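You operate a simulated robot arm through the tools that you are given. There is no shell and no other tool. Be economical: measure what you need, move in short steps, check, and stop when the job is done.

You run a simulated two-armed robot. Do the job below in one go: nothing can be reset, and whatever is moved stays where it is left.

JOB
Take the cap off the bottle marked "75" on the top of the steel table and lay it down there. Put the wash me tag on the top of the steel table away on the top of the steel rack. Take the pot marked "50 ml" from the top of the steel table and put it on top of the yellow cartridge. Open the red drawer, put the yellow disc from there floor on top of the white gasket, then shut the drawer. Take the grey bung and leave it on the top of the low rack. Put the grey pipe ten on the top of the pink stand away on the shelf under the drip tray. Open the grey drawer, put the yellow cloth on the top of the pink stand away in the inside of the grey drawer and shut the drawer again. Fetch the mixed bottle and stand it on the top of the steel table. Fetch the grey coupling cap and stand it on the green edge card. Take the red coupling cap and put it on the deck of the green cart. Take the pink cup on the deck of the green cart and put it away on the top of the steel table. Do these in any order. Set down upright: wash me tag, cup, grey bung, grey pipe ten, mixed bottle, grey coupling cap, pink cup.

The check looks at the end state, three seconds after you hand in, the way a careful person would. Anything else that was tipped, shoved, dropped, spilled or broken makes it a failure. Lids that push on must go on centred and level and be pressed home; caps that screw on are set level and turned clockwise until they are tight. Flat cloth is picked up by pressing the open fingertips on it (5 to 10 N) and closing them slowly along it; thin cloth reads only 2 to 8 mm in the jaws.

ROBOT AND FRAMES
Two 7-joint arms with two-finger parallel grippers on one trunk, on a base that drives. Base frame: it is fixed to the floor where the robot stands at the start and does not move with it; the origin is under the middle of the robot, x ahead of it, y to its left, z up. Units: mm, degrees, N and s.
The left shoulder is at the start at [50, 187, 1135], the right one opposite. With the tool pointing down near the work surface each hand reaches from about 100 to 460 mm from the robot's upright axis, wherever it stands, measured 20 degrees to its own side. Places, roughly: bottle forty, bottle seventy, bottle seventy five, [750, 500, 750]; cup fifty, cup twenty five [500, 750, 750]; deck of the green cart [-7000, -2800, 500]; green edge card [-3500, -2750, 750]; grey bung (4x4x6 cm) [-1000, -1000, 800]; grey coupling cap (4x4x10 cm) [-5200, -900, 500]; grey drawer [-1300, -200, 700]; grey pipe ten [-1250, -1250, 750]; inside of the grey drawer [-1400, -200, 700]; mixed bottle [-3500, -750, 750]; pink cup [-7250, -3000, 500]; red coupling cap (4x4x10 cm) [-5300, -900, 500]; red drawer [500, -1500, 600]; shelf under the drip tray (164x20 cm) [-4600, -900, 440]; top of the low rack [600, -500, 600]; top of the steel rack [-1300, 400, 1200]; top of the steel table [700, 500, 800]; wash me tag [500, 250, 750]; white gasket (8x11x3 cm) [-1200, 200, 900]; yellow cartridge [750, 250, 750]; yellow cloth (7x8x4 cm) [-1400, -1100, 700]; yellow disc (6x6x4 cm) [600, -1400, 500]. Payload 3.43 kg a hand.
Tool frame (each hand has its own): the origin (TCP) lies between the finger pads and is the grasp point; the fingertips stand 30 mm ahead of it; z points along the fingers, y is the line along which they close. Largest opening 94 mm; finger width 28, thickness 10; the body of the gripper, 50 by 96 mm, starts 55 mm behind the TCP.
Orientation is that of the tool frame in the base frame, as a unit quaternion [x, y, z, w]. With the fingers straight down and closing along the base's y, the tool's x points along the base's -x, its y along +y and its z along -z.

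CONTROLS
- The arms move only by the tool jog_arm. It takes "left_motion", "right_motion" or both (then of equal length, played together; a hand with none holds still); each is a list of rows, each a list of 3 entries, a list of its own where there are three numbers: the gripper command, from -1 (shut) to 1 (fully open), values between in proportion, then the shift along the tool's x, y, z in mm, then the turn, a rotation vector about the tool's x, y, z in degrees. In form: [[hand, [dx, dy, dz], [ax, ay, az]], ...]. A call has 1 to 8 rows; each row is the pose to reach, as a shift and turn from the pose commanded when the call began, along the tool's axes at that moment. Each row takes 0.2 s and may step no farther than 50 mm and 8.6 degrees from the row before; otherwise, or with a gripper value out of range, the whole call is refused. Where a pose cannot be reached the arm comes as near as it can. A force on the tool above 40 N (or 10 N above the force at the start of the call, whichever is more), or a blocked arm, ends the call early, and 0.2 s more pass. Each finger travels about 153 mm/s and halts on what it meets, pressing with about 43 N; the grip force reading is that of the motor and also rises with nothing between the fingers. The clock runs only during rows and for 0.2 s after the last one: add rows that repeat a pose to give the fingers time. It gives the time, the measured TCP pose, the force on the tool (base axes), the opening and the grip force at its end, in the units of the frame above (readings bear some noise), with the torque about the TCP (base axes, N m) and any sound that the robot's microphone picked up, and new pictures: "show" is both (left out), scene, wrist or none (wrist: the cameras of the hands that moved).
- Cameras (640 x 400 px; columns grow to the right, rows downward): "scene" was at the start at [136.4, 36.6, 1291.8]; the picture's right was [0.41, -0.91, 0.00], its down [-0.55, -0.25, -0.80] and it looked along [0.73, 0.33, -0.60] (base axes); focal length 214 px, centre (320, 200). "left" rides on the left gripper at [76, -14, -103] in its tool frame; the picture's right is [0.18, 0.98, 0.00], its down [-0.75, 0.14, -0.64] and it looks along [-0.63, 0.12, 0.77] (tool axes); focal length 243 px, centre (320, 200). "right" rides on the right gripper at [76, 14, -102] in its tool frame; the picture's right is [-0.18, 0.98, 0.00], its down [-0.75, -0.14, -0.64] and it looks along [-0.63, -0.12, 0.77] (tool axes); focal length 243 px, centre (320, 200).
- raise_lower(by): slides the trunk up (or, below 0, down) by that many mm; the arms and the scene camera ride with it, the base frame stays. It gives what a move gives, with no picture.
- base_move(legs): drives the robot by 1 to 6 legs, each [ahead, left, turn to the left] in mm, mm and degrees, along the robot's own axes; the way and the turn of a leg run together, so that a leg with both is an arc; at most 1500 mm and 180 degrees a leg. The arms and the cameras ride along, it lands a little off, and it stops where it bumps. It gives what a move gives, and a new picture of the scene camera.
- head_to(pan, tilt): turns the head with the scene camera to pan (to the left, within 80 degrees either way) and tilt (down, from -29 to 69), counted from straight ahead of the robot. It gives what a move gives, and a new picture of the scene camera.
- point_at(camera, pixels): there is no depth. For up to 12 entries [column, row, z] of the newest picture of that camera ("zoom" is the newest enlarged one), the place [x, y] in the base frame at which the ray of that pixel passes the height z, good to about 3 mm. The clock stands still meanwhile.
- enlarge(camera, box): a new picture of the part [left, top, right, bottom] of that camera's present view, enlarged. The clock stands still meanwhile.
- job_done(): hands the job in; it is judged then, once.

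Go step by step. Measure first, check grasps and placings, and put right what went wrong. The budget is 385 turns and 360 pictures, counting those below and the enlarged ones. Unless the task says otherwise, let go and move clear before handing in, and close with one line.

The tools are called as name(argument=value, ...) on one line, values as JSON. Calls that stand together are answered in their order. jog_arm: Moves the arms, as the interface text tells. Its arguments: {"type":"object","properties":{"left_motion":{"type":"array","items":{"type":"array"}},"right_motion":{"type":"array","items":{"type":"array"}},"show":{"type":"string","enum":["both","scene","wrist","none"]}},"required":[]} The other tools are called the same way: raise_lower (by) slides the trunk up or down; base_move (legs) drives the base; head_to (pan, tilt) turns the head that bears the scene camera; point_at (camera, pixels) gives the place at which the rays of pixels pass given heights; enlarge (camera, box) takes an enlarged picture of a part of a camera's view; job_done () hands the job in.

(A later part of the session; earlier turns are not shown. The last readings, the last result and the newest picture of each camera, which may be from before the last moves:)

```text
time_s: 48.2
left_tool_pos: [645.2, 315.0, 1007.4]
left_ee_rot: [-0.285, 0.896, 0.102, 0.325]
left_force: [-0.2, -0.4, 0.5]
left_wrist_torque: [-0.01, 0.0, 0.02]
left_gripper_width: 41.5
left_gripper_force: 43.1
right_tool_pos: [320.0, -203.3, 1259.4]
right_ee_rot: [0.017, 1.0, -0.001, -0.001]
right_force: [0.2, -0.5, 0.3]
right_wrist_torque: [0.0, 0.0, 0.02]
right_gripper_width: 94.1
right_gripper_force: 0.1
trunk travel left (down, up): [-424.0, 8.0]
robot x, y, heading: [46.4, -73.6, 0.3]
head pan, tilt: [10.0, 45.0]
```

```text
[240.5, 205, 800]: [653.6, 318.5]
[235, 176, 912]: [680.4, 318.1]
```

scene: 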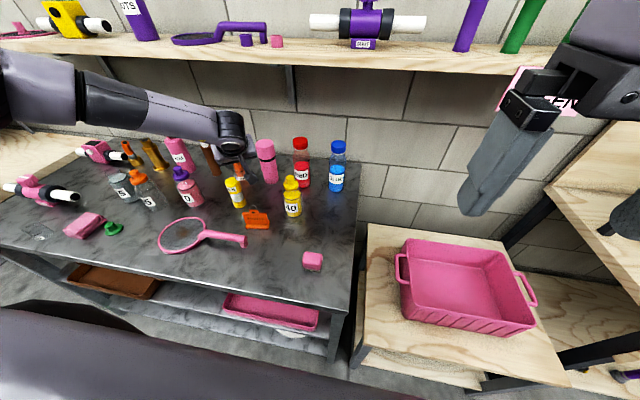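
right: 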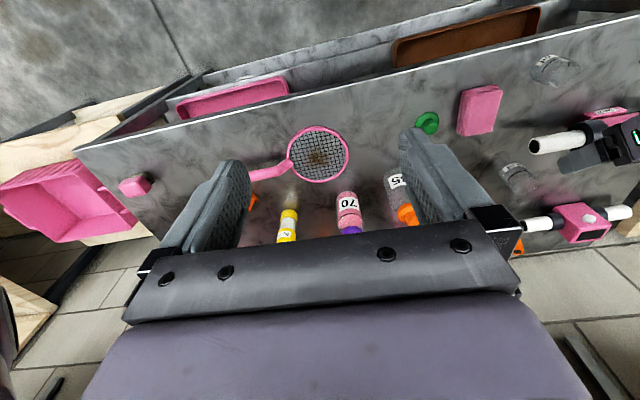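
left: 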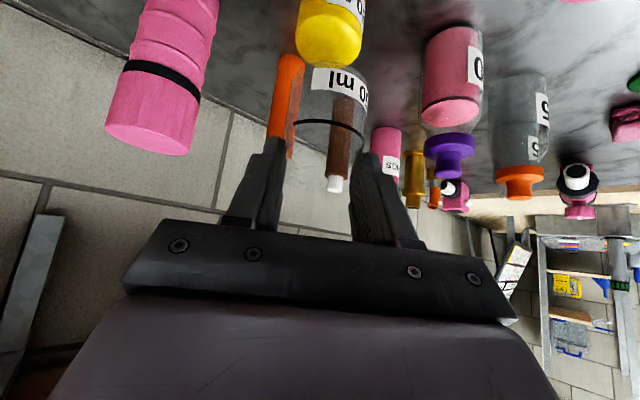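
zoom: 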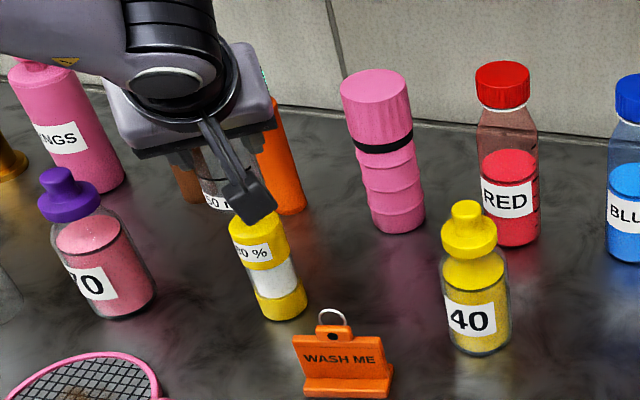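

Relative geometry: the cartridge axis lies ~3 mm to the tool's -y of the pot; otherwise aligned. I correct that, then lower with the trunk.

jog_arm(left_motion=[[-0.4, [0, -3, 0], [0, 0, 0]], [-0.4, [0, -3, 0], [0, 0, 0]]], show="none")

raise_lower(by=-16)

raise_lower(by=-5)

enlarge(camera="left", box=[240, 0, 400, 200])

```text
time_s: 48.8
left_tool_pos: [646.1, 312.2, 1007.9]
left_ee_rot: [-0.287, 0.895, 0.104, 0.325]
left_force: [-0.2, -0.6, -0.7]
left_wrist_torque: [0.01, 0.01, 0.0]
left_gripper_width: 41.2
left_gripper_force: 42.9
right_tool_pos: [320.9, -204.2, 1259.9]
right_ee_rot: [0.015, 1.0, -0.001, -0.001]
right_force: [-1.0, -0.3, 0.2]
right_wrist_torque: [-0.01, 0.03, -0.01]
right_gripper_width: 94.0
right_gripper_force: 0.1
trunk travel left (down, up): [-424.0, 8.0]
robot x, y, heading: [49.3, -76.7, 0.8]
head pan, tilt: [10.0, 45.0]
```

```text
time_s: 49.5
left_tool_pos: [647.7, 312.9, 992.0]
left_ee_rot: [-0.286, 0.895, 0.104, 0.325]
left_force: [-0.2, -0.3, 0.1]
left_wrist_torque: [0.01, -0.01, -0.01]
left_gripper_width: 41.7
left_gripper_force: 42.8
right_tool_pos: [319.8, -202.7, 1244.6]
right_ee_rot: [0.017, 1.0, -0.001, 0.0]
right_force: [0.1, -0.1, 0.6]
right_wrist_torque: [0.0, -0.02, -0.03]
right_gripper_width: 93.6
right_gripper_force: 0.1
trunk travel left (down, up): [-408.0, 24.0]
robot x, y, heading: [50.6, -74.4, 0.3]
head pan, tilt: [10.0, 45.0]
```

```text
time_s: 50.0
left_tool_pos: [646.6, 313.0, 986.8]
left_ee_rot: [-0.287, 0.895, 0.104, 0.325]
left_force: [-1.0, -0.1, 0.4]
left_wrist_torque: [-0.01, 0.03, -0.01]
left_gripper_width: 41.7
left_gripper_force: 43.0
right_tool_pos: [320.8, -203.2, 1238.6]
right_ee_rot: [0.015, 1.0, 0.0, -0.001]
right_force: [0.1, 0.0, 0.4]
right_wrist_torque: [0.04, 0.02, 0.03]
right_gripper_width: 94.4
right_gripper_force: 0.2
trunk travel left (down, up): [-403.0, 29.0]
robot x, y, heading: [48.4, -73.5, 0.5]
head pan, tilt: [10.0, 45.0]
```

```text
2.00 times, centred on (320, 100) of left
```

zoom: 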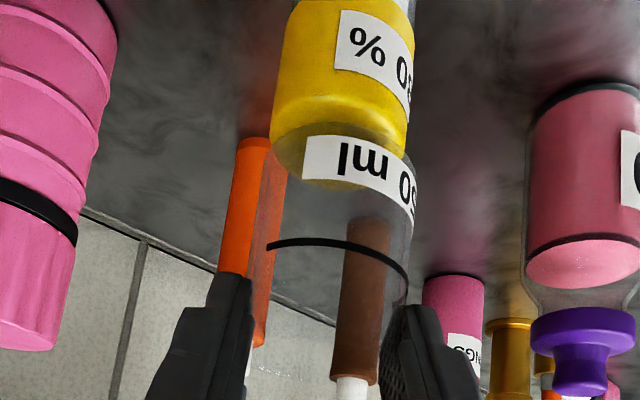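

Laterally centred. I continue down in small steps to contact.

raise_lower(by=-3)

raise_lower(by=-2)

raise_lower(by=-2)

```text
time_s: 50.5
left_tool_pos: [646.0, 311.6, 983.5]
left_ee_rot: [-0.286, 0.895, 0.104, 0.326]
left_force: [0.7, 0.5, 0.3]
left_wrist_torque: [-0.01, 0.02, 0.01]
left_gripper_width: 41.7
left_gripper_force: 43.4
right_tool_pos: [320.2, -202.5, 1234.9]
right_ee_rot: [0.016, 1.0, -0.001, -0.001]
right_force: [-0.2, 0.4, -1.3]
right_wrist_torque: [0.0, 0.03, 0.0]
right_gripper_width: 94.0
right_gripper_force: 0.0
trunk travel left (down, up): [-400.0, 32.0]
robot x, y, heading: [47.7, -74.7, 0.2]
head pan, tilt: [10.0, 45.0]
```

```text
time_s: 51.0
left_tool_pos: [646.6, 312.6, 982.1]
left_ee_rot: [-0.286, 0.895, 0.105, 0.325]
left_force: [-0.2, 1.1, -0.1]
left_wrist_torque: [0.01, -0.01, 0.0]
left_gripper_width: 41.7
left_gripper_force: 43.2
right_tool_pos: [319.3, -203.5, 1233.2]
right_ee_rot: [0.016, 1.0, -0.002, -0.001]
right_force: [0.0, -0.5, 0.1]
right_wrist_torque: [0.01, 0.01, 0.0]
right_gripper_width: 93.8
right_gripper_force: 0.0
trunk travel left (down, up): [-398.0, 34.0]
robot x, y, heading: [50.0, -71.8, 0.5]
head pan, tilt: [10.0, 45.0]
```

```text
time_s: 51.6
left_tool_pos: [647.6, 312.4, 980.8]
left_ee_rot: [-0.287, 0.895, 0.103, 0.325]
left_force: [-0.2, 1.0, 1.4]
left_wrist_torque: [0.01, 0.0, 0.0]
left_gripper_width: 41.5
left_gripper_force: 42.7
right_tool_pos: [318.8, -202.9, 1231.7]
right_ee_rot: [0.016, 1.0, -0.001, -0.001]
right_force: [-0.2, 0.2, -0.1]
right_wrist_torque: [0.01, 0.0, 0.02]
right_gripper_width: 94.5
right_gripper_force: 0.0
trunk travel left (down, up): [-396.0, 36.0]
robot x, y, heading: [45.8, -73.4, 0.6]
head pan, tilt: [10.0, 45.0]
```

Slight force (1.4 N) may be first contact. One more 1.5 mm step and a look.

raise_lower(by=-1.5)

enlarge(camera="left", box=[260, 0, 390, 150])

```text
time_s: 52.1
left_tool_pos: [646.1, 313.0, 980.4]
left_ee_rot: [-0.286, 0.895, 0.104, 0.327]
left_force: [-0.5, 0.7, 7.6]
left_wrist_torque: [0.05, 0.01, 0.0]
left_gripper_width: 41.7
left_gripper_force: 42.8
right_tool_pos: [319.2, -202.4, 1230.7]
right_ee_rot: [0.016, 1.0, 0.0, 0.0]
right_force: [-0.1, 0.7, -0.2]
right_wrist_torque: [-0.03, 0.01, 0.01]
right_gripper_width: 94.1
right_gripper_force: 0.1
trunk travel left (down, up): [-394.0, 37.0]
robot x, y, heading: [43.8, -73.2, 0.6]
head pan, tilt: [10.0, 45.0]
```

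```text
2.67 times, centred on (325, 75) of left
```

zoom: 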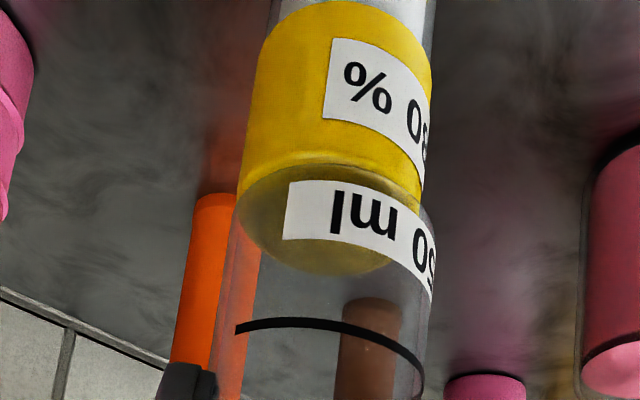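

Contact at 7.6 N, and the pot is well centred. I ease 1 mm up and release gently, then retreat upward.

jog_arm(left_motion=[[-0.05, [0, 0, 0], [0, 0, 0]], [0.05, [0, 0, 0], [0, 0, 0]], [0.2, [0, 0, 0], [0, 0, 0]], [0.2, [0, 0, 0], [0, 0, 0]], [0.2, [-10, 0, -12], [0, 0, 0]], [0.2, [-25, 0, -30], [0, 0, 0]], [0.2, [-35, 0, -60], [0, 0, 0]]], show="both")

enlarge(camera="scene", box=[190, 120, 310, 230])

```text
time_s: 53.7
left_tool_pos: [635.7, 306.3, 1046.7]
left_ee_rot: [-0.287, 0.895, 0.104, 0.325]
left_force: [-0.6, -0.1, -0.2]
left_wrist_torque: [0.02, 0.05, -0.02]
left_gripper_width: 56.4
left_gripper_force: 0.2
right_tool_pos: [319.6, -203.5, 1230.6]
right_ee_rot: [0.016, 1.0, -0.001, 0.001]
right_force: [0.3, 0.4, -0.3]
right_wrist_torque: [-0.03, 0.04, -0.02]
right_gripper_width: 94.0
right_gripper_force: 0.1
trunk travel left (down, up): [-394.0, 37.0]
robot x, y, heading: [49.9, -73.7, 0.2]
head pan, tilt: [10.0, 45.0]
```

scene: 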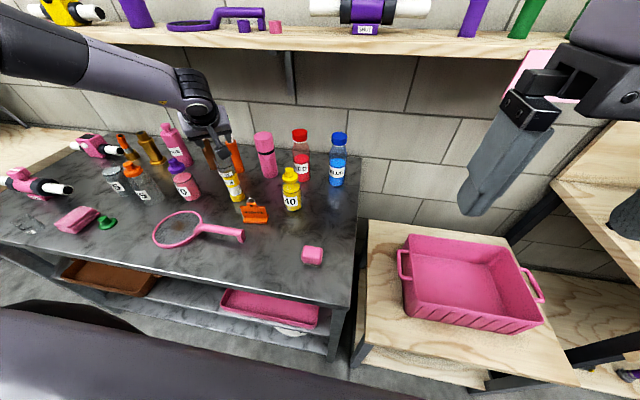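
left: 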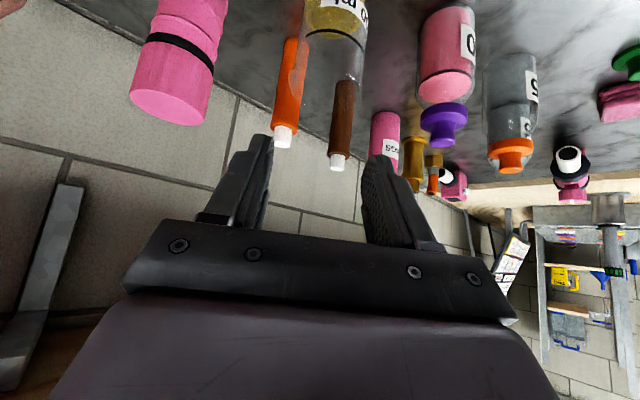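

```text
3.64 times, centred on (250, 175) of scene
```

zoom: 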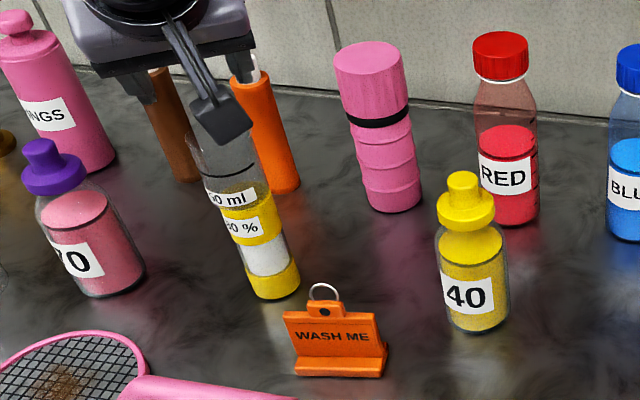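

Pot sits well on the cartridge. Next the tag at about (567,218): I retract the left hand toward it, undoing the yaw, fingers open.

jog_arm(left_motion=[[1, [10, 0, -25], [4.5, 0, 5.4]], [1, [45, 0, -45], [9, 0, 10.7]], [1, [80, 0, -50], [13.5, 0, 16.1]], [1, [110, 0, -52], [18, 0, 21.4]], [1, [138, 0, -55], [22.5, 0, 26.8]], [1, [138, 0, -55], [22.5, 0, 26.8]]], show="both")

```text
time_s: 55.1
left_tool_pos: [523.3, 223.1, 1000.0]
left_ee_rot: [-0.004, 0.94, 0.0, 0.341]
left_force: [0.7, -0.2, 0.8]
left_wrist_torque: [0.01, 0.01, 0.03]
left_gripper_width: 94.0
left_gripper_force: 0.0
right_tool_pos: [320.5, -203.5, 1230.1]
right_ee_rot: [0.016, 1.0, -0.001, -0.001]
right_force: [-0.4, 0.3, -0.2]
right_wrist_torque: [0.03, 0.03, 0.01]
right_gripper_width: 94.2
right_gripper_force: 0.1
trunk travel left (down, up): [-394.0, 37.0]
robot x, y, heading: [46.0, -71.5, 0.4]
head pan, tilt: [10.0, 45.0]
```

scene: 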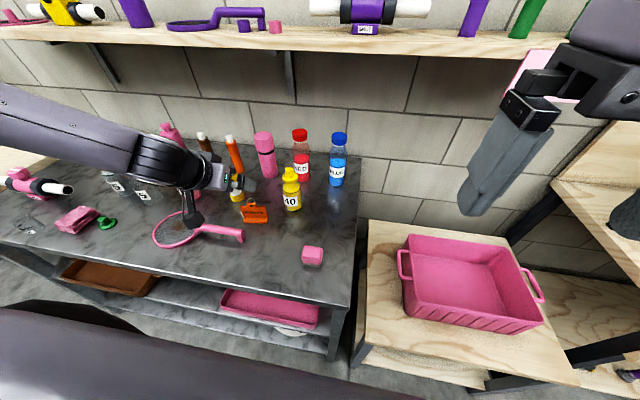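
left: 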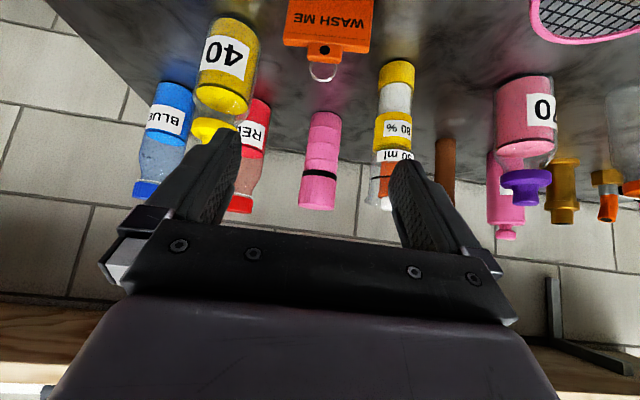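

The tag is aligned with the tool's y. I measure its plate edges.

point_at(camera="left", pixels=[[326, 47, 850], [326, 47, 860], [326, 47, 870], [284, 42, 860], [368, 52, 860], [322, 78, 880], [322, 78, 890]])

enlarge(camera="scene", box=[225, 180, 285, 235])

```text
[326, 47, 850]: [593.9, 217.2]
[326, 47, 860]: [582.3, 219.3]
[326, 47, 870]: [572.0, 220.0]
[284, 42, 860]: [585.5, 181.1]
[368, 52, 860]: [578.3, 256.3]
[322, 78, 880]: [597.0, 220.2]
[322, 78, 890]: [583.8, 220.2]
```

```text
7.27 times, centred on (255, 208) of scene
```

zoom: 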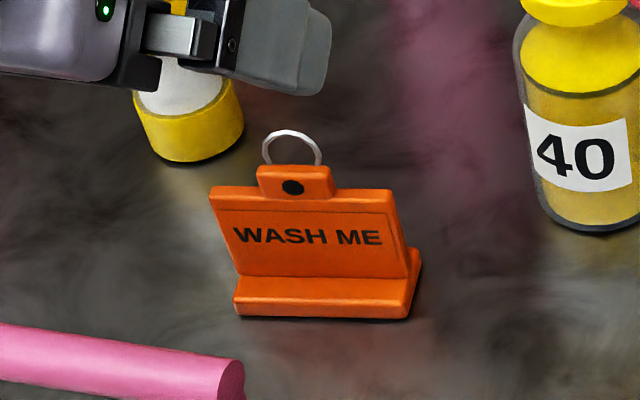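

Tag plate: y 181–256, x≈583, top z≈860. I move above it with open fingers, then descend by trunk.

jog_arm(left_motion=[[1, [0, -2, 46], [0, 0, 0]], [1, [-1, -4, 92], [0, 0, 0]], [1, [-1, -4, 92], [0, 0, 0]]], show="wrist")

```text
time_s: 55.9
left_tool_pos: [582.8, 219.9, 930.4]
left_ee_rot: [-0.005, 0.94, 0.001, 0.341]
left_force: [0.1, 0.2, 0.6]
left_wrist_torque: [-0.02, 0.03, 0.0]
left_gripper_width: 94.0
left_gripper_force: 0.1
right_tool_pos: [320.3, -203.9, 1230.2]
right_ee_rot: [0.016, 1.0, -0.001, -0.001]
right_force: [-0.2, -0.2, 0.4]
right_wrist_torque: [0.04, -0.03, 0.01]
right_gripper_width: 94.2
right_gripper_force: 0.0
trunk travel left (down, up): [-394.0, 37.0]
robot x, y, heading: [50.4, -76.2, 0.6]
head pan, tilt: [10.0, 45.0]
```

left: 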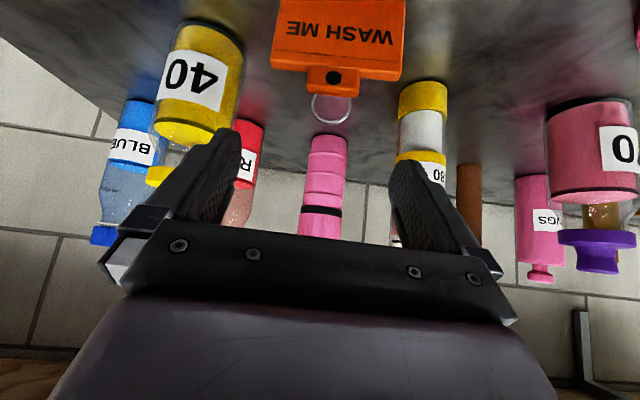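

Aligned within 2 mm. I shift +2 mm in y and lower the trunk 88 mm.

jog_arm(left_motion=[[1, [0, 2, 0], [0, 0, 0]], [1, [0, 2, 0], [0, 0, 0]]], show="none")

raise_lower(by=-86)

jog_arm(left_motion=[[0.8, [0, 0, 0], [0, 0, 0]], [0.6, [0, 0, 0], [0, 0, 0]], [0.5, [0, 0, 0], [0, 0, 0]], [0.4, [0, 0, 0], [0, 0, 0]]], show="wrist")

```text
time_s: 56.5
left_tool_pos: [582.3, 222.0, 930.6]
left_ee_rot: [-0.005, 0.94, 0.001, 0.341]
left_force: [-0.3, -0.6, 0.6]
left_wrist_torque: [0.01, -0.01, -0.02]
left_gripper_width: 93.9
left_gripper_force: 0.1
right_tool_pos: [320.4, -201.8, 1229.4]
right_ee_rot: [0.016, 1.0, -0.001, -0.001]
right_force: [-0.3, -1.1, 0.5]
right_wrist_torque: [-0.03, -0.04, 0.01]
right_gripper_width: 94.1
right_gripper_force: 0.1
trunk travel left (down, up): [-394.0, 37.0]
robot x, y, heading: [50.5, -74.0, 0.5]
head pan, tilt: [10.0, 45.0]
```

```text
time_s: 57.7
left_tool_pos: [582.4, 221.3, 844.2]
left_ee_rot: [-0.005, 0.94, 0.001, 0.341]
left_force: [-0.6, -1.4, -1.0]
left_wrist_torque: [-0.03, -0.04, 0.01]
left_gripper_width: 93.7
left_gripper_force: 0.1
right_tool_pos: [319.6, -203.2, 1144.4]
right_ee_rot: [0.017, 1.0, -0.001, -0.001]
right_force: [1.0, -0.9, -0.3]
right_wrist_torque: [0.0, -0.02, 0.02]
right_gripper_width: 93.8
right_gripper_force: 0.1
trunk travel left (down, up): [-308.0, 123.0]
robot x, y, heading: [48.3, -73.3, 0.6]
head pan, tilt: [10.0, 45.0]
```

```text
time_s: 58.7
left_tool_pos: [583.2, 222.3, 844.2]
left_ee_rot: [-0.005, 0.94, 0.001, 0.342]
left_force: [-0.4, 0.6, 1.8]
left_wrist_torque: [0.13, 0.02, 0.02]
left_gripper_width: 77.2
left_gripper_force: 42.9
right_tool_pos: [320.0, -202.8, 1142.8]
right_ee_rot: [0.015, 1.0, -0.001, -0.001]
right_force: [0.5, 0.7, 0.5]
right_wrist_torque: [0.01, 0.0, 0.03]
right_gripper_width: 94.2
right_gripper_force: 0.0
trunk travel left (down, up): [-308.0, 123.0]
robot x, y, heading: [50.7, -76.8, 0.7]
head pan, tilt: [10.0, 45.0]
```

left: 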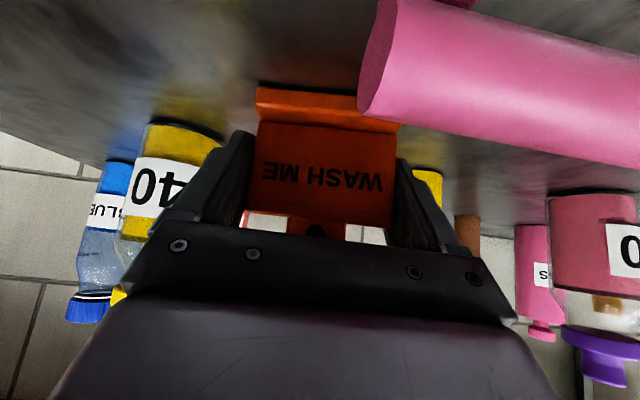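

Gripped the tag at 77 mm. I lift with the trunk and check.

raise_lower(by=115)

jog_arm(left_motion=[[0.4, [30, 0, -25], [0, 0, 0]], [0.4, [60, 0, -50], [0, 0, 0]], [0.4, [90, 0, -76], [0, 0, 0]], [0.4, [90, 0, -76], [0, 0, 0]]], show="wrist")

```text
time_s: 60.2
left_tool_pos: [583.0, 222.6, 959.2]
left_ee_rot: [-0.004, 0.94, 0.0, 0.341]
left_force: [0.0, -1.2, -1.0]
left_wrist_torque: [0.0, 0.0, 0.0]
left_gripper_width: 77.5
left_gripper_force: 42.6
right_tool_pos: [320.3, -204.2, 1259.5]
right_ee_rot: [0.016, 1.0, -0.001, -0.002]
right_force: [-0.3, -0.6, 0.2]
right_wrist_torque: [-0.02, 0.01, -0.03]
right_gripper_width: 94.0
right_gripper_force: 0.0
trunk travel left (down, up): [-424.0, 8.0]
robot x, y, heading: [48.8, -75.2, 0.6]
head pan, tilt: [10.0, 45.0]
```

```text
time_s: 61.2
left_tool_pos: [463.9, 219.9, 959.6]
left_ee_rot: [-0.004, 0.939, 0.001, 0.343]
left_force: [0.6, -0.2, -0.6]
left_wrist_torque: [-0.02, 0.01, 0.0]
left_gripper_width: 77.2
left_gripper_force: 42.8
right_tool_pos: [320.6, -202.2, 1258.8]
right_ee_rot: [0.015, 1.0, -0.002, -0.001]
right_force: [0.5, 0.0, -0.1]
right_wrist_torque: [0.0, 0.01, -0.02]
right_gripper_width: 94.4
right_gripper_force: 0.2
trunk travel left (down, up): [-424.0, 8.0]
robot x, y, heading: [48.7, -73.3, 0.3]
head pan, tilt: [10.0, 45.0]
```

left: 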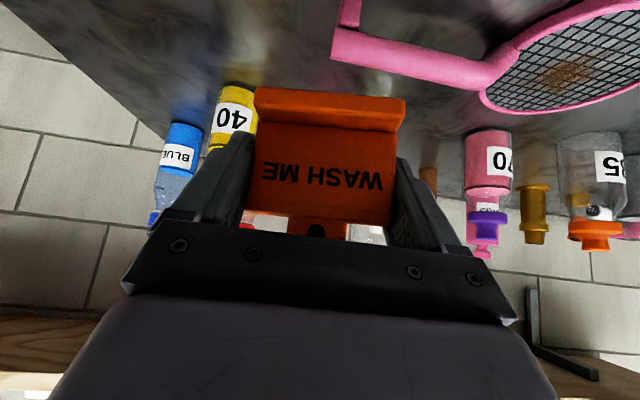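

Tag is held upright. I back away from the table 400 mm and turn to face the other side.

base_move(legs=[[-400, 0, 0], [0, 0, 170]])

head_to(pan=0, tilt=25)

```text
time_s: 70.7
left_tool_pos: [-804.8, -300.8, 959.0]
left_ee_rot: [0.937, -0.068, -0.341, -0.026]
left_force: [-0.1, 0.1, -0.9]
left_wrist_torque: [0.0, 0.01, 0.02]
left_gripper_width: 76.5
left_gripper_force: 42.8
right_tool_pos: [-598.9, 93.8, 1258.5]
right_ee_rot: [0.996, -0.093, 0.0, -0.001]
right_force: [0.0, -0.4, -0.2]
right_wrist_torque: [-0.02, 0.01, 0.0]
right_gripper_width: 94.1
right_gripper_force: 0.1
trunk travel left (down, up): [-424.0, 8.0]
robot x, y, heading: [-350.5, -76.8, 171.4]
head pan, tilt: [10.0, 45.0]
```

scene: 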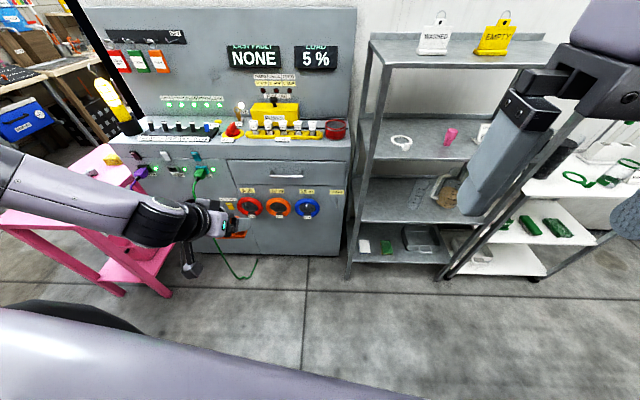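

```text
time_s: 71.5
left_tool_pos: [-805.1, -301.0, 960.8]
left_ee_rot: [0.937, -0.067, -0.34, -0.025]
left_force: [0.2, 0.5, -1.4]
left_wrist_torque: [-0.02, -0.01, 0.06]
left_gripper_width: 76.4
left_gripper_force: 43.0
right_tool_pos: [-600.1, 94.3, 1259.3]
right_ee_rot: [0.996, -0.093, 0.002, -0.001]
right_force: [-0.5, 0.1, 0.1]
right_wrist_torque: [0.02, 0.01, -0.02]
right_gripper_width: 93.9
right_gripper_force: 0.0
trunk travel left (down, up): [-424.0, 8.0]
robot x, y, heading: [-352.6, -73.8, 171.8]
head pan, tilt: [0.0, 25.0]
```

scene: 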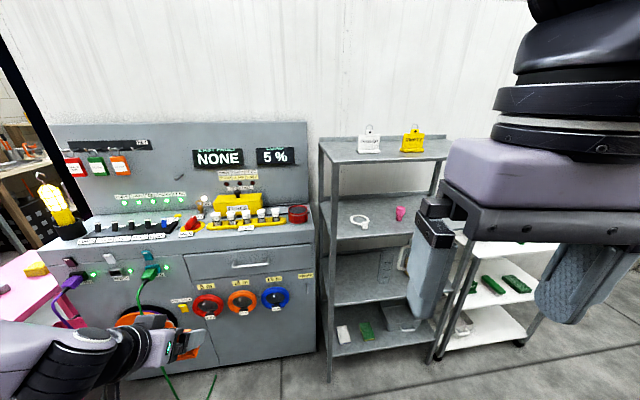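

The steel rack has a white and a yellow tag on its top, the white gasket at (360,220) on its next shelf, and the grey drawer at (250,265). I measure the rack top.

enlarge(camera="scene", box=[310, 110, 460, 260])

point_at(camera="scene", pixels=[[330, 163, 1200], [427, 158, 1200], [320, 143, 1200], [446, 137, 1200], [368, 152, 1200], [411, 151, 1200], [360, 222, 900], [360, 222, 940], [250, 265, 800]])

```text
2.67 times, centred on (385, 185) of scene
```

zoom: 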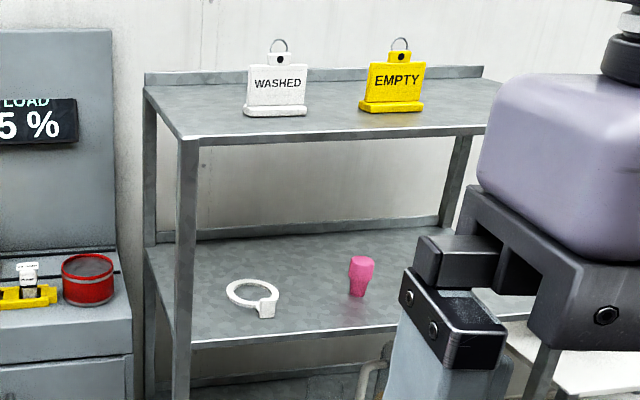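

```text
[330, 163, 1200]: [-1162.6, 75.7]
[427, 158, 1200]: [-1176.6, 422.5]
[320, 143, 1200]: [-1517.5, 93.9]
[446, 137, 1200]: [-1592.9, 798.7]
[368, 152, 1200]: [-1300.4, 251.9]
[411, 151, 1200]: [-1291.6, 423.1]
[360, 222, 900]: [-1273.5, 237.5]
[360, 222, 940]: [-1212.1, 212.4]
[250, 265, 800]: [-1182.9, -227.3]
```

Rack top front edge ≈ x -1165, tags stand at about (-1300,252) and (-1292,423). I raise the tag 300 mm and square up the heading.

jog_arm(left_motion=[[0.4, [-28, 0, -33], [0, 0, 0]], [0.4, [-56, 0, -66], [0, 0, 0]], [0.4, [-84, 0, -99], [0, 0, 0]], [0.4, [-112, 0, -132], [0, 0, 0]], [0.4, [-140, 0, -165], [0, 0, 0]], [0.4, [-168, 0, -198], [0, 0, 0]], [0.4, [-193, 0, -230], [0, 0, 0]], [0.4, [-193, 0, -230], [0, 0, 0]]], show="none")

base_move(legs=[[0, 0, 8.3], [0, -560, 0]])

```text
time_s: 73.3
left_tool_pos: [-806.7, -304.0, 1260.1]
left_ee_rot: [0.938, -0.068, -0.34, -0.025]
left_force: [1.3, 0.2, -0.6]
left_wrist_torque: [0.01, -0.02, 0.05]
left_gripper_width: 76.4
left_gripper_force: 42.9
right_tool_pos: [-599.9, 94.5, 1258.6]
right_ee_rot: [0.996, -0.093, 0.001, -0.001]
right_force: [-0.2, 0.0, -0.2]
right_wrist_torque: [0.0, -0.04, 0.03]
right_gripper_width: 93.6
right_gripper_force: 0.1
trunk travel left (down, up): [-424.0, 8.0]
robot x, y, heading: [-349.3, -76.0, 171.6]
head pan, tilt: [0.0, 25.0]
```

```text
time_s: 77.1
left_tool_pos: [-768.2, 193.6, 1260.3]
left_ee_rot: [0.94, -0.002, -0.341, -0.001]
left_force: [-0.8, 0.3, 0.1]
left_wrist_torque: [-0.01, 0.03, 0.01]
left_gripper_width: 76.3
left_gripper_force: 43.1
right_tool_pos: [-617.2, 616.5, 1257.8]
right_ee_rot: [1.0, -0.023, 0.001, -0.001]
right_force: [0.0, 0.1, 0.0]
right_wrist_torque: [0.0, -0.04, -0.04]
right_gripper_width: 93.8
right_gripper_force: 0.1
trunk travel left (down, up): [-424.0, 8.0]
robot x, y, heading: [-343.6, 485.5, 179.8]
head pan, tilt: [0.0, 25.0]
```

scene: 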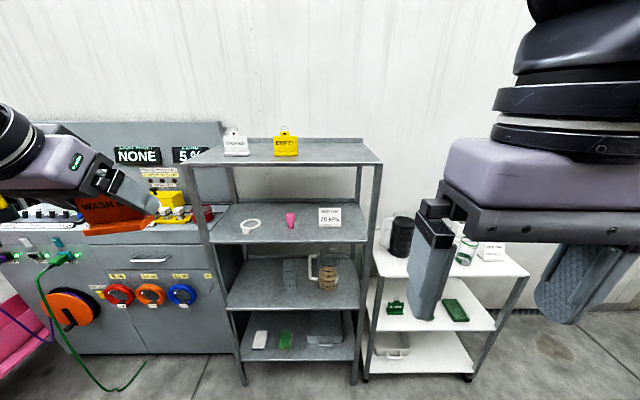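

The right half of the rack top near (335,152) is free. I measure it, using the two views for its height.

point_at(camera="scene", pixels=[[382, 163, 1200], [183, 166, 1200], [382, 163, 1170], [183, 166, 1170], [237, 155, 1200], [285, 155, 1200], [335, 152, 1200], [358, 138, 1200], [250, 229, 920], [250, 229, 900]])

```text
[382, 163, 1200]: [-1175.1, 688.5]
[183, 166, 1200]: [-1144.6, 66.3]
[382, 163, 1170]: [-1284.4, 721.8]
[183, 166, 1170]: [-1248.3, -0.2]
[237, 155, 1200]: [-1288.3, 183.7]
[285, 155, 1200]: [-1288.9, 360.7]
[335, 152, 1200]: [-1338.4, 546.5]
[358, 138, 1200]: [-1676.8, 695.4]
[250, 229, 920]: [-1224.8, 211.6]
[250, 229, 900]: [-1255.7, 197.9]
```

Two-view comparison puts the rack top at z≈1217, front edge x≈-1093, y 110–667, tag fronts at x≈-1207. I check where the white cart and rack feet stand on the floor.

point_at(camera="scene", pixels=[[368, 380, 20], [470, 380, 20], [243, 386, 0], [352, 384, 0], [115, 354, 0]])

jog_arm(left_motion=[[0.4, [-27, 0, -32], [0, 0, 0]], [0.4, [-45, 0, -54], [0, 0, 0]], [0.4, [-45, 0, -54], [0, 0, 0]]], show="wrist")

```text
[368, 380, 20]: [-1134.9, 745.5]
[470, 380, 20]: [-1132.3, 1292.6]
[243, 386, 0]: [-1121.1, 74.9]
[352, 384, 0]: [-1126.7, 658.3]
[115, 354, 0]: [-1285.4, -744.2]
```

```text
time_s: 77.9
left_tool_pos: [-766.5, 191.4, 1333.4]
left_ee_rot: [0.94, -0.002, -0.341, -0.002]
left_force: [0.3, 0.1, -0.4]
left_wrist_torque: [0.01, -0.01, -0.01]
left_gripper_width: 76.3
left_gripper_force: 42.7
right_tool_pos: [-618.9, 615.8, 1259.2]
right_ee_rot: [1.0, -0.024, 0.001, -0.001]
right_force: [0.0, -1.1, 0.9]
right_wrist_torque: [-0.01, -0.01, 0.0]
right_gripper_width: 94.1
right_gripper_force: 0.1
trunk travel left (down, up): [-424.0, 8.0]
robot x, y, heading: [-348.0, 483.7, 179.5]
head pan, tilt: [0.0, 25.0]
```

left: 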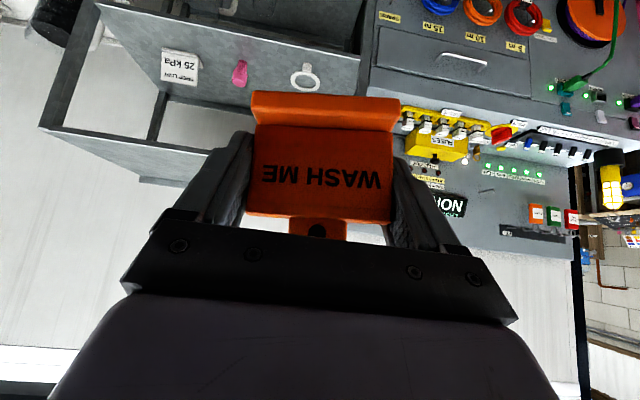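

Base may approach to x≈-760. I drive right 338 and ahead 405.

base_move(legs=[[0, -338, 0.4], [405, 0, 0]])

jog_arm(left_motion=[[0.4, [0, 0, 0], [0, 0, 0]]], show="wrist")

```text
time_s: 82.3
left_tool_pos: [-1164.0, 532.0, 1333.4]
left_ee_rot: [0.94, 0.003, -0.342, -0.001]
left_force: [-0.8, -0.5, 0.4]
left_wrist_torque: [-0.04, 0.0, -0.03]
left_gripper_width: 76.3
left_gripper_force: 43.4
right_tool_pos: [-1018.3, 956.6, 1258.5]
right_ee_rot: [1.0, -0.018, 0.001, -0.001]
right_force: [0.3, 0.7, -0.3]
right_wrist_torque: [0.01, 0.0, 0.01]
right_gripper_width: 93.6
right_gripper_force: 0.1
trunk travel left (down, up): [-424.0, 8.0]
robot x, y, heading: [-747.0, 824.7, -179.5]
head pan, tilt: [0.0, 25.0]
```

scene: 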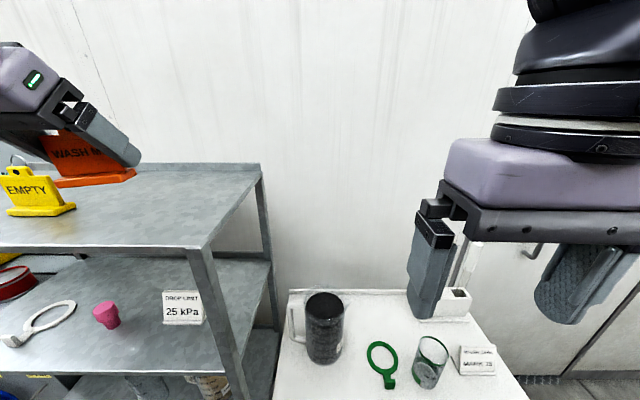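

```text
time_s: 82.7
left_tool_pos: [-1161.9, 531.7, 1332.4]
left_ee_rot: [0.94, 0.003, -0.342, -0.001]
left_force: [-0.2, -0.3, -0.1]
left_wrist_torque: [-0.01, -0.02, -0.03]
left_gripper_width: 76.3
left_gripper_force: 42.5
right_tool_pos: [-1017.5, 956.2, 1259.1]
right_ee_rot: [1.0, -0.019, 0.0, -0.001]
right_force: [0.0, -0.4, 0.3]
right_wrist_torque: [0.01, 0.01, -0.02]
right_gripper_width: 94.0
right_gripper_force: 0.0
trunk travel left (down, up): [-424.0, 8.0]
robot x, y, heading: [-745.7, 825.9, -179.6]
head pan, tilt: [0.0, 25.0]
```

left: 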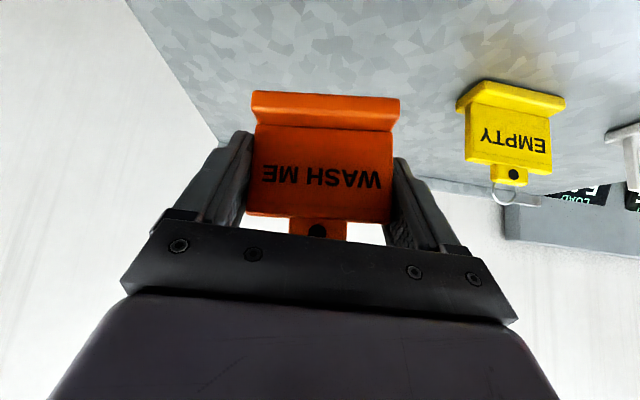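

Now forward 28 mm more, then lower by trunk toward the rack top.

jog_arm(left_motion=[[0.4, [-21, 0, 18], [0, 0, 0]], [0.4, [-21, 0, 18], [0, 0, 0]]], show="none")

raise_lower(by=-55)

jog_arm(left_motion=[[0.4, [0, 0, 0], [0, 0, 0]]], show="both")

```text
time_s: 83.3
left_tool_pos: [-1191.0, 531.8, 1331.1]
left_ee_rot: [0.94, 0.003, -0.342, -0.001]
left_force: [0.1, -0.2, 0.3]
left_wrist_torque: [0.03, -0.02, -0.03]
left_gripper_width: 76.3
left_gripper_force: 43.1
right_tool_pos: [-1017.2, 957.0, 1258.6]
right_ee_rot: [1.0, -0.018, 0.0, -0.001]
right_force: [-0.9, -0.4, -0.3]
right_wrist_torque: [0.0, 0.04, 0.02]
right_gripper_width: 94.0
right_gripper_force: 0.1
trunk travel left (down, up): [-424.0, 8.0]
robot x, y, heading: [-744.9, 824.3, -179.7]
head pan, tilt: [0.0, 25.0]
```

```text
time_s: 84.2
left_tool_pos: [-1189.6, 531.6, 1277.7]
left_ee_rot: [0.94, 0.003, -0.342, 0.0]
left_force: [-0.6, -0.2, 0.9]
left_wrist_torque: [-0.01, 0.01, 0.01]
left_gripper_width: 76.6
left_gripper_force: 42.5
right_tool_pos: [-1017.7, 957.6, 1204.4]
right_ee_rot: [1.0, -0.018, 0.0, 0.0]
right_force: [0.2, -0.6, -0.1]
right_wrist_torque: [-0.01, -0.01, 0.01]
right_gripper_width: 93.9
right_gripper_force: 0.0
trunk travel left (down, up): [-368.0, 63.0]
robot x, y, heading: [-744.8, 827.1, -179.8]
head pan, tilt: [0.0, 25.0]
```

```text
time_s: 84.6
left_tool_pos: [-1191.7, 532.1, 1277.3]
left_ee_rot: [0.94, 0.003, -0.342, 0.0]
left_force: [0.2, 0.1, -0.8]
left_wrist_torque: [0.0, -0.01, -0.01]
left_gripper_width: 76.3
left_gripper_force: 42.7
right_tool_pos: [-1017.7, 955.8, 1203.8]
right_ee_rot: [1.0, -0.019, 0.001, -0.001]
right_force: [-0.4, 0.5, -0.7]
right_wrist_torque: [-0.03, -0.03, 0.01]
right_gripper_width: 94.0
right_gripper_force: 0.1
trunk travel left (down, up): [-368.0, 63.0]
robot x, y, heading: [-746.2, 827.0, -179.7]
head pan, tilt: [0.0, 25.0]
```

scene: 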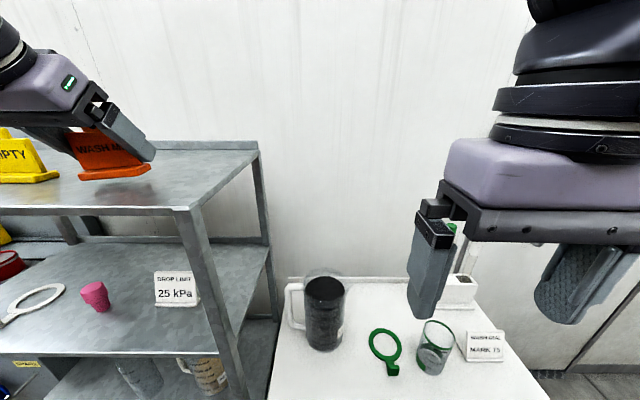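
left: 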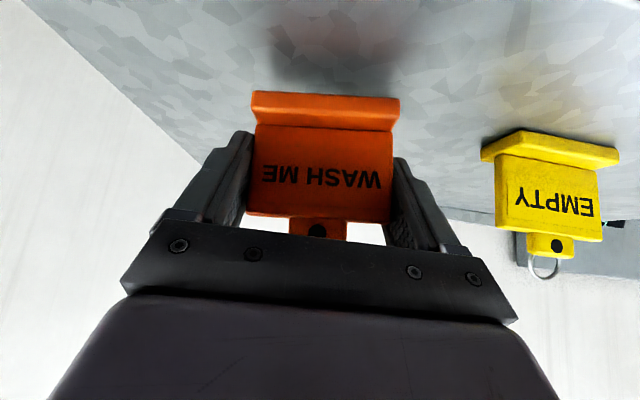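

Still above the shelf. Lower further until contact.

raise_lower(by=-12)

raise_lower(by=-5)

raise_lower(by=-4)

enlarge(camera="left", box=[200, 60, 440, 220])

```text
time_s: 85.2
left_tool_pos: [-1192.4, 533.0, 1266.3]
left_ee_rot: [0.939, 0.002, -0.345, 0.0]
left_force: [-1.9, -1.5, 8.9]
left_wrist_torque: [-0.39, -0.1, -0.09]
left_gripper_width: 76.5
left_gripper_force: 43.0
right_tool_pos: [-1018.1, 957.1, 1191.0]
right_ee_rot: [1.0, -0.018, 0.0, -0.002]
right_force: [0.4, -0.1, 0.6]
right_wrist_torque: [0.02, -0.01, 0.02]
right_gripper_width: 93.9
right_gripper_force: 0.0
trunk travel left (down, up): [-356.0, 75.0]
robot x, y, heading: [-746.8, 830.2, -179.8]
head pan, tilt: [0.0, 25.0]
```

```text
time_s: 85.8
left_tool_pos: [-1189.8, 533.1, 1267.3]
left_ee_rot: [0.937, 0.001, -0.349, 0.001]
left_force: [-4.6, -4.7, 33.4]
left_wrist_torque: [-1.35, -0.55, -0.22]
left_gripper_width: 76.4
left_gripper_force: 43.2
right_tool_pos: [-1015.5, 957.9, 1188.2]
right_ee_rot: [1.0, -0.018, -0.001, 0.001]
right_force: [0.4, 0.2, 0.4]
right_wrist_torque: [0.02, -0.02, 0.0]
right_gripper_width: 94.1
right_gripper_force: 0.0
trunk travel left (down, up): [-352.0, 80.0]
robot x, y, heading: [-749.7, 825.6, -179.8]
head pan, tilt: [0.0, 25.0]
```

```text
time_s: 86.2
left_tool_pos: [-1191.6, 531.5, 1266.3]
left_ee_rot: [0.935, 0.003, -0.355, 0.0]
left_force: [0.8, -0.1, 10.9]
left_wrist_torque: [-0.33, -0.28, 0.04]
left_gripper_width: 76.3
left_gripper_force: 43.2
right_tool_pos: [-1016.7, 956.8, 1185.3]
right_ee_rot: [1.0, -0.018, 0.0, 0.0]
right_force: [-0.1, -0.5, -0.2]
right_wrist_torque: [0.02, -0.03, 0.03]
right_gripper_width: 94.0
right_gripper_force: 0.1
trunk travel left (down, up): [-349.0, 83.0]
robot x, y, heading: [-746.5, 829.2, -179.7]
head pan, tilt: [0.0, 25.0]
stopped: the force on the tool passed its limit (the readings are from after the stop); the commanded pose is now the measured one
```

```text
2.50 times, centred on (320, 140) of left
```

zoom: 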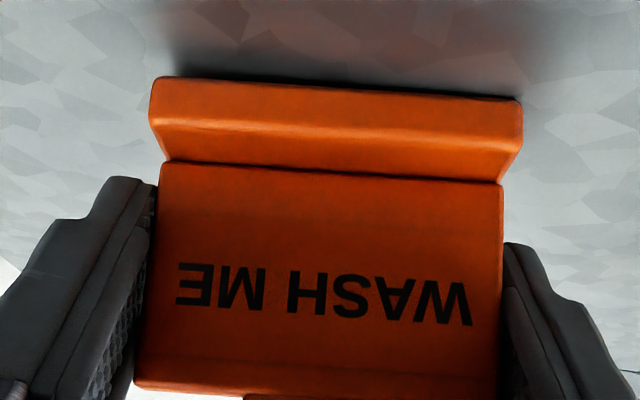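

Contact made (I pressed a little more than needed; 11 N now). I release and back straight up.

jog_arm(left_motion=[[0.65, [0, 0, 0], [0, 0, 0]], [0.8, [0, 0, 0], [0, 0, 0]], [1, [0, 0, 0], [0, 0, 0]], [1, [0, 0, 0], [0, 0, 0]], [1, [-20, 0, -25], [0, 0, 0]], [1, [-45, 0, -55], [0, 0, 0]], [1, [-60, 0, -85], [0, 0, 0]]], show="both")

```text
time_s: 87.8
left_tool_pos: [-1180.3, 531.6, 1367.9]
left_ee_rot: [0.936, 0.002, -0.351, 0.001]
left_force: [-0.4, 0.5, 0.1]
left_wrist_torque: [0.02, -0.02, -0.05]
left_gripper_width: 93.8
left_gripper_force: 0.0
right_tool_pos: [-1017.7, 956.9, 1184.1]
right_ee_rot: [1.0, -0.019, 0.0, -0.001]
right_force: [0.6, -0.6, 0.4]
right_wrist_torque: [-0.02, 0.0, 0.01]
right_gripper_width: 94.0
right_gripper_force: 0.0
trunk travel left (down, up): [-349.0, 83.0]
robot x, y, heading: [-744.2, 825.5, -179.7]
head pan, tilt: [0.0, 25.0]
```

scene: 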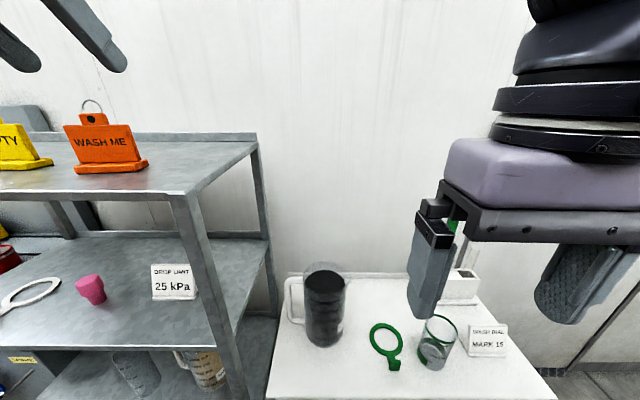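
left: 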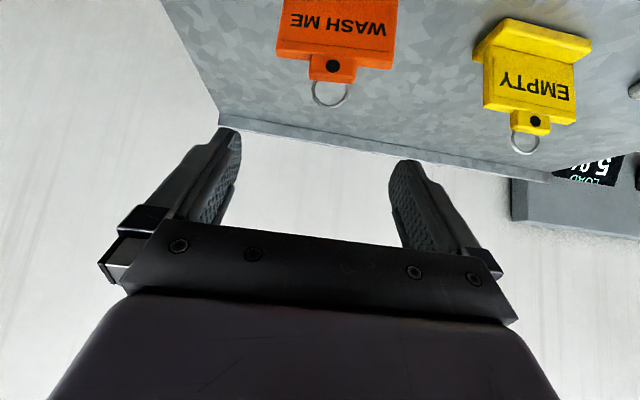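

The tag stands upright on the rack; three jobs done. Next I go open the grey drawer: back off, drive left to y≈35 and look.

base_move(legs=[[-260, 0, 0], [0, 790, 0]])

head_to(pan=15, tilt=38)

```text
time_s: 93.5
left_tool_pos: [-914.3, -253.7, 1367.1]
left_ee_rot: [0.936, 0.004, -0.351, 0.001]
left_force: [0.5, 0.4, -0.9]
left_wrist_torque: [0.01, -0.02, -0.01]
left_gripper_width: 93.8
left_gripper_force: 0.1
right_tool_pos: [-751.2, 172.3, 1184.2]
right_ee_rot: [1.0, -0.017, 0.0, 0.0]
right_force: [-0.4, 1.0, -0.4]
right_wrist_torque: [-0.01, 0.01, 0.02]
right_gripper_width: 94.0
right_gripper_force: 0.0
trunk travel left (down, up): [-349.0, 83.0]
robot x, y, heading: [-475.5, 39.8, -179.5]
head pan, tilt: [0.0, 25.0]
```

scene: 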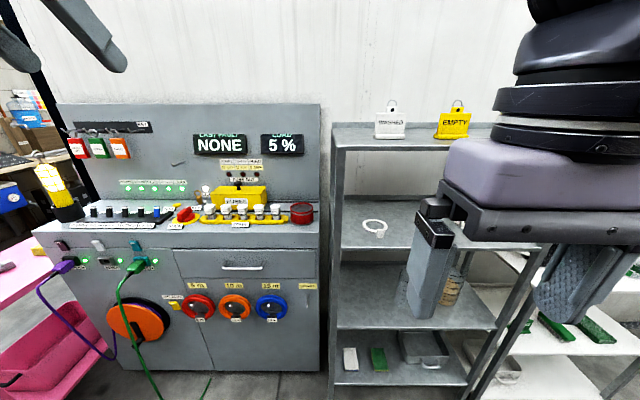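

```text
time_s: 94.2
left_tool_pos: [-914.0, -254.4, 1366.3]
left_ee_rot: [0.937, 0.003, -0.351, 0.001]
left_force: [1.0, 1.1, -0.2]
left_wrist_torque: [0.0, -0.02, -0.03]
left_gripper_width: 94.0
left_gripper_force: 0.1
right_tool_pos: [-751.6, 172.9, 1184.4]
right_ee_rot: [1.0, -0.017, 0.0, -0.001]
right_force: [0.1, 0.3, 0.1]
right_wrist_torque: [-0.03, 0.0, 0.0]
right_gripper_width: 94.0
right_gripper_force: 0.1
trunk travel left (down, up): [-349.0, 83.0]
robot x, y, heading: [-479.6, 44.5, -179.5]
head pan, tilt: [15.0, 38.0]
```

scene: 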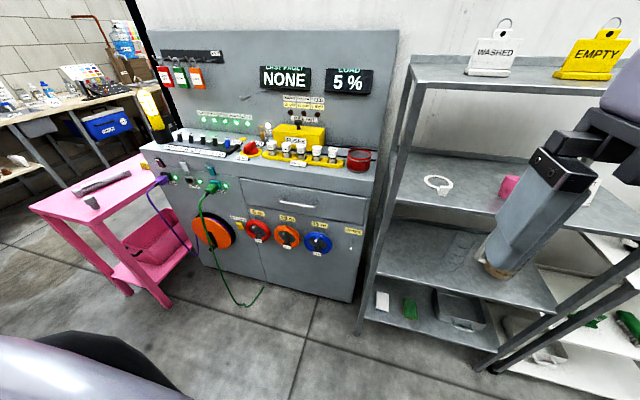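

I enlarge the drawer handle and the pink stand.

enlarge(camera="scene", box=[230, 160, 390, 260])

enlarge(camera="scene", box=[20, 130, 200, 300])

point_at(camera="scene", pixels=[[297, 203, 780], [297, 203, 750], [297, 203, 720], [344, 303, 0], [280, 291, 0], [372, 175, 870], [255, 300, 0]])

```text
4.00 times, centred on (310, 210) of scene
```

zoom: 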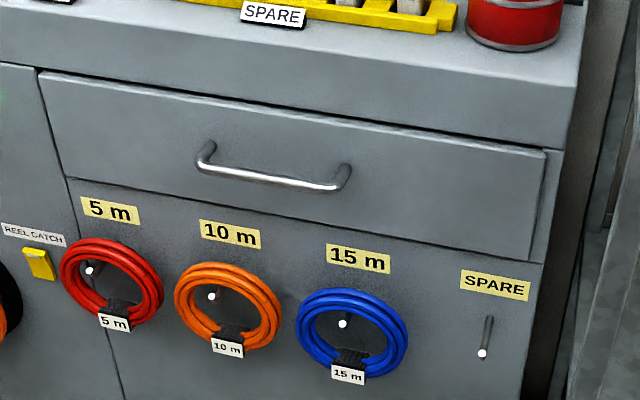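

```text
2.35 times, centred on (110, 215) of scene
```

zoom: 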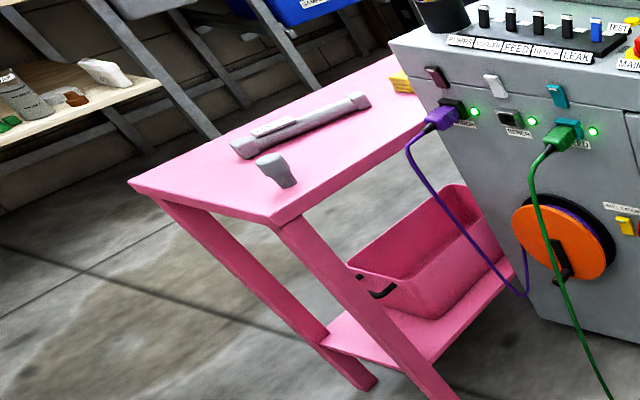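

```text
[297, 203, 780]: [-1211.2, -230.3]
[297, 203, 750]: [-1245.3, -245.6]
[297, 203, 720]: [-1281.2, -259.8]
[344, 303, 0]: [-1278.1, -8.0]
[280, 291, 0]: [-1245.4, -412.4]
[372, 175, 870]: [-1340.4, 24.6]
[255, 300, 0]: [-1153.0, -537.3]
```

The drawer has a bar handle roughly at (-1215,-235,775). I lower the trunk and bring the left hand down while rolling it so the fingers close vertically.

raise_lower(by=-220)

jog_arm(left_motion=[[1, [20, 0, 24], [0, 0, 8]], [1, [40, 0, 48], [0, 0, 16]], [1, [60, 0, 72], [0, 0, 24]], [1, [80, 0, 96], [0, 0, 32]], [1, [100, 0, 120], [0, 0, 40]], [1, [120, 0, 144], [0, 0, 48]], [1, [130, 0, 156], [0, 0, 56]], [1, [130, 0, 156], [0, 0, 64]]], show="none")

```text
time_s: 96.6
left_tool_pos: [-913.4, -254.3, 1146.7]
left_ee_rot: [0.937, 0.003, -0.351, 0.001]
left_force: [-0.1, 0.1, -0.1]
left_wrist_torque: [0.0, 0.0, 0.01]
left_gripper_width: 93.8
left_gripper_force: 0.0
right_tool_pos: [-752.0, 172.5, 964.2]
right_ee_rot: [1.0, -0.017, 0.0, -0.001]
right_force: [-0.1, 0.1, -0.1]
right_wrist_torque: [-0.01, 0.01, 0.03]
right_gripper_width: 94.3
right_gripper_force: 0.2
trunk travel left (down, up): [-129.0, 303.0]
robot x, y, heading: [-478.0, 42.9, -179.5]
head pan, tilt: [15.0, 38.0]
```

```text
time_s: 98.4
left_tool_pos: [-897.6, -220.5, 933.9]
left_ee_rot: [0.823, -0.445, -0.306, 0.174]
left_force: [-1.0, -0.9, -0.3]
left_wrist_torque: [-0.02, 0.01, 0.01]
left_gripper_width: 93.9
left_gripper_force: 0.1
left hand out of reach, approached as far as the arm can: row 6, 7, 8
right_tool_pos: [-751.8, 173.0, 965.1]
right_ee_rot: [1.0, -0.017, 0.0, 0.0]
right_force: [0.4, -0.2, -0.1]
right_wrist_torque: [0.03, -0.02, 0.03]
right_gripper_width: 93.7
right_gripper_force: 0.1
trunk travel left (down, up): [-129.0, 303.0]
robot x, y, heading: [-476.4, 43.3, -179.7]
head pan, tilt: [15.0, 38.0]
```

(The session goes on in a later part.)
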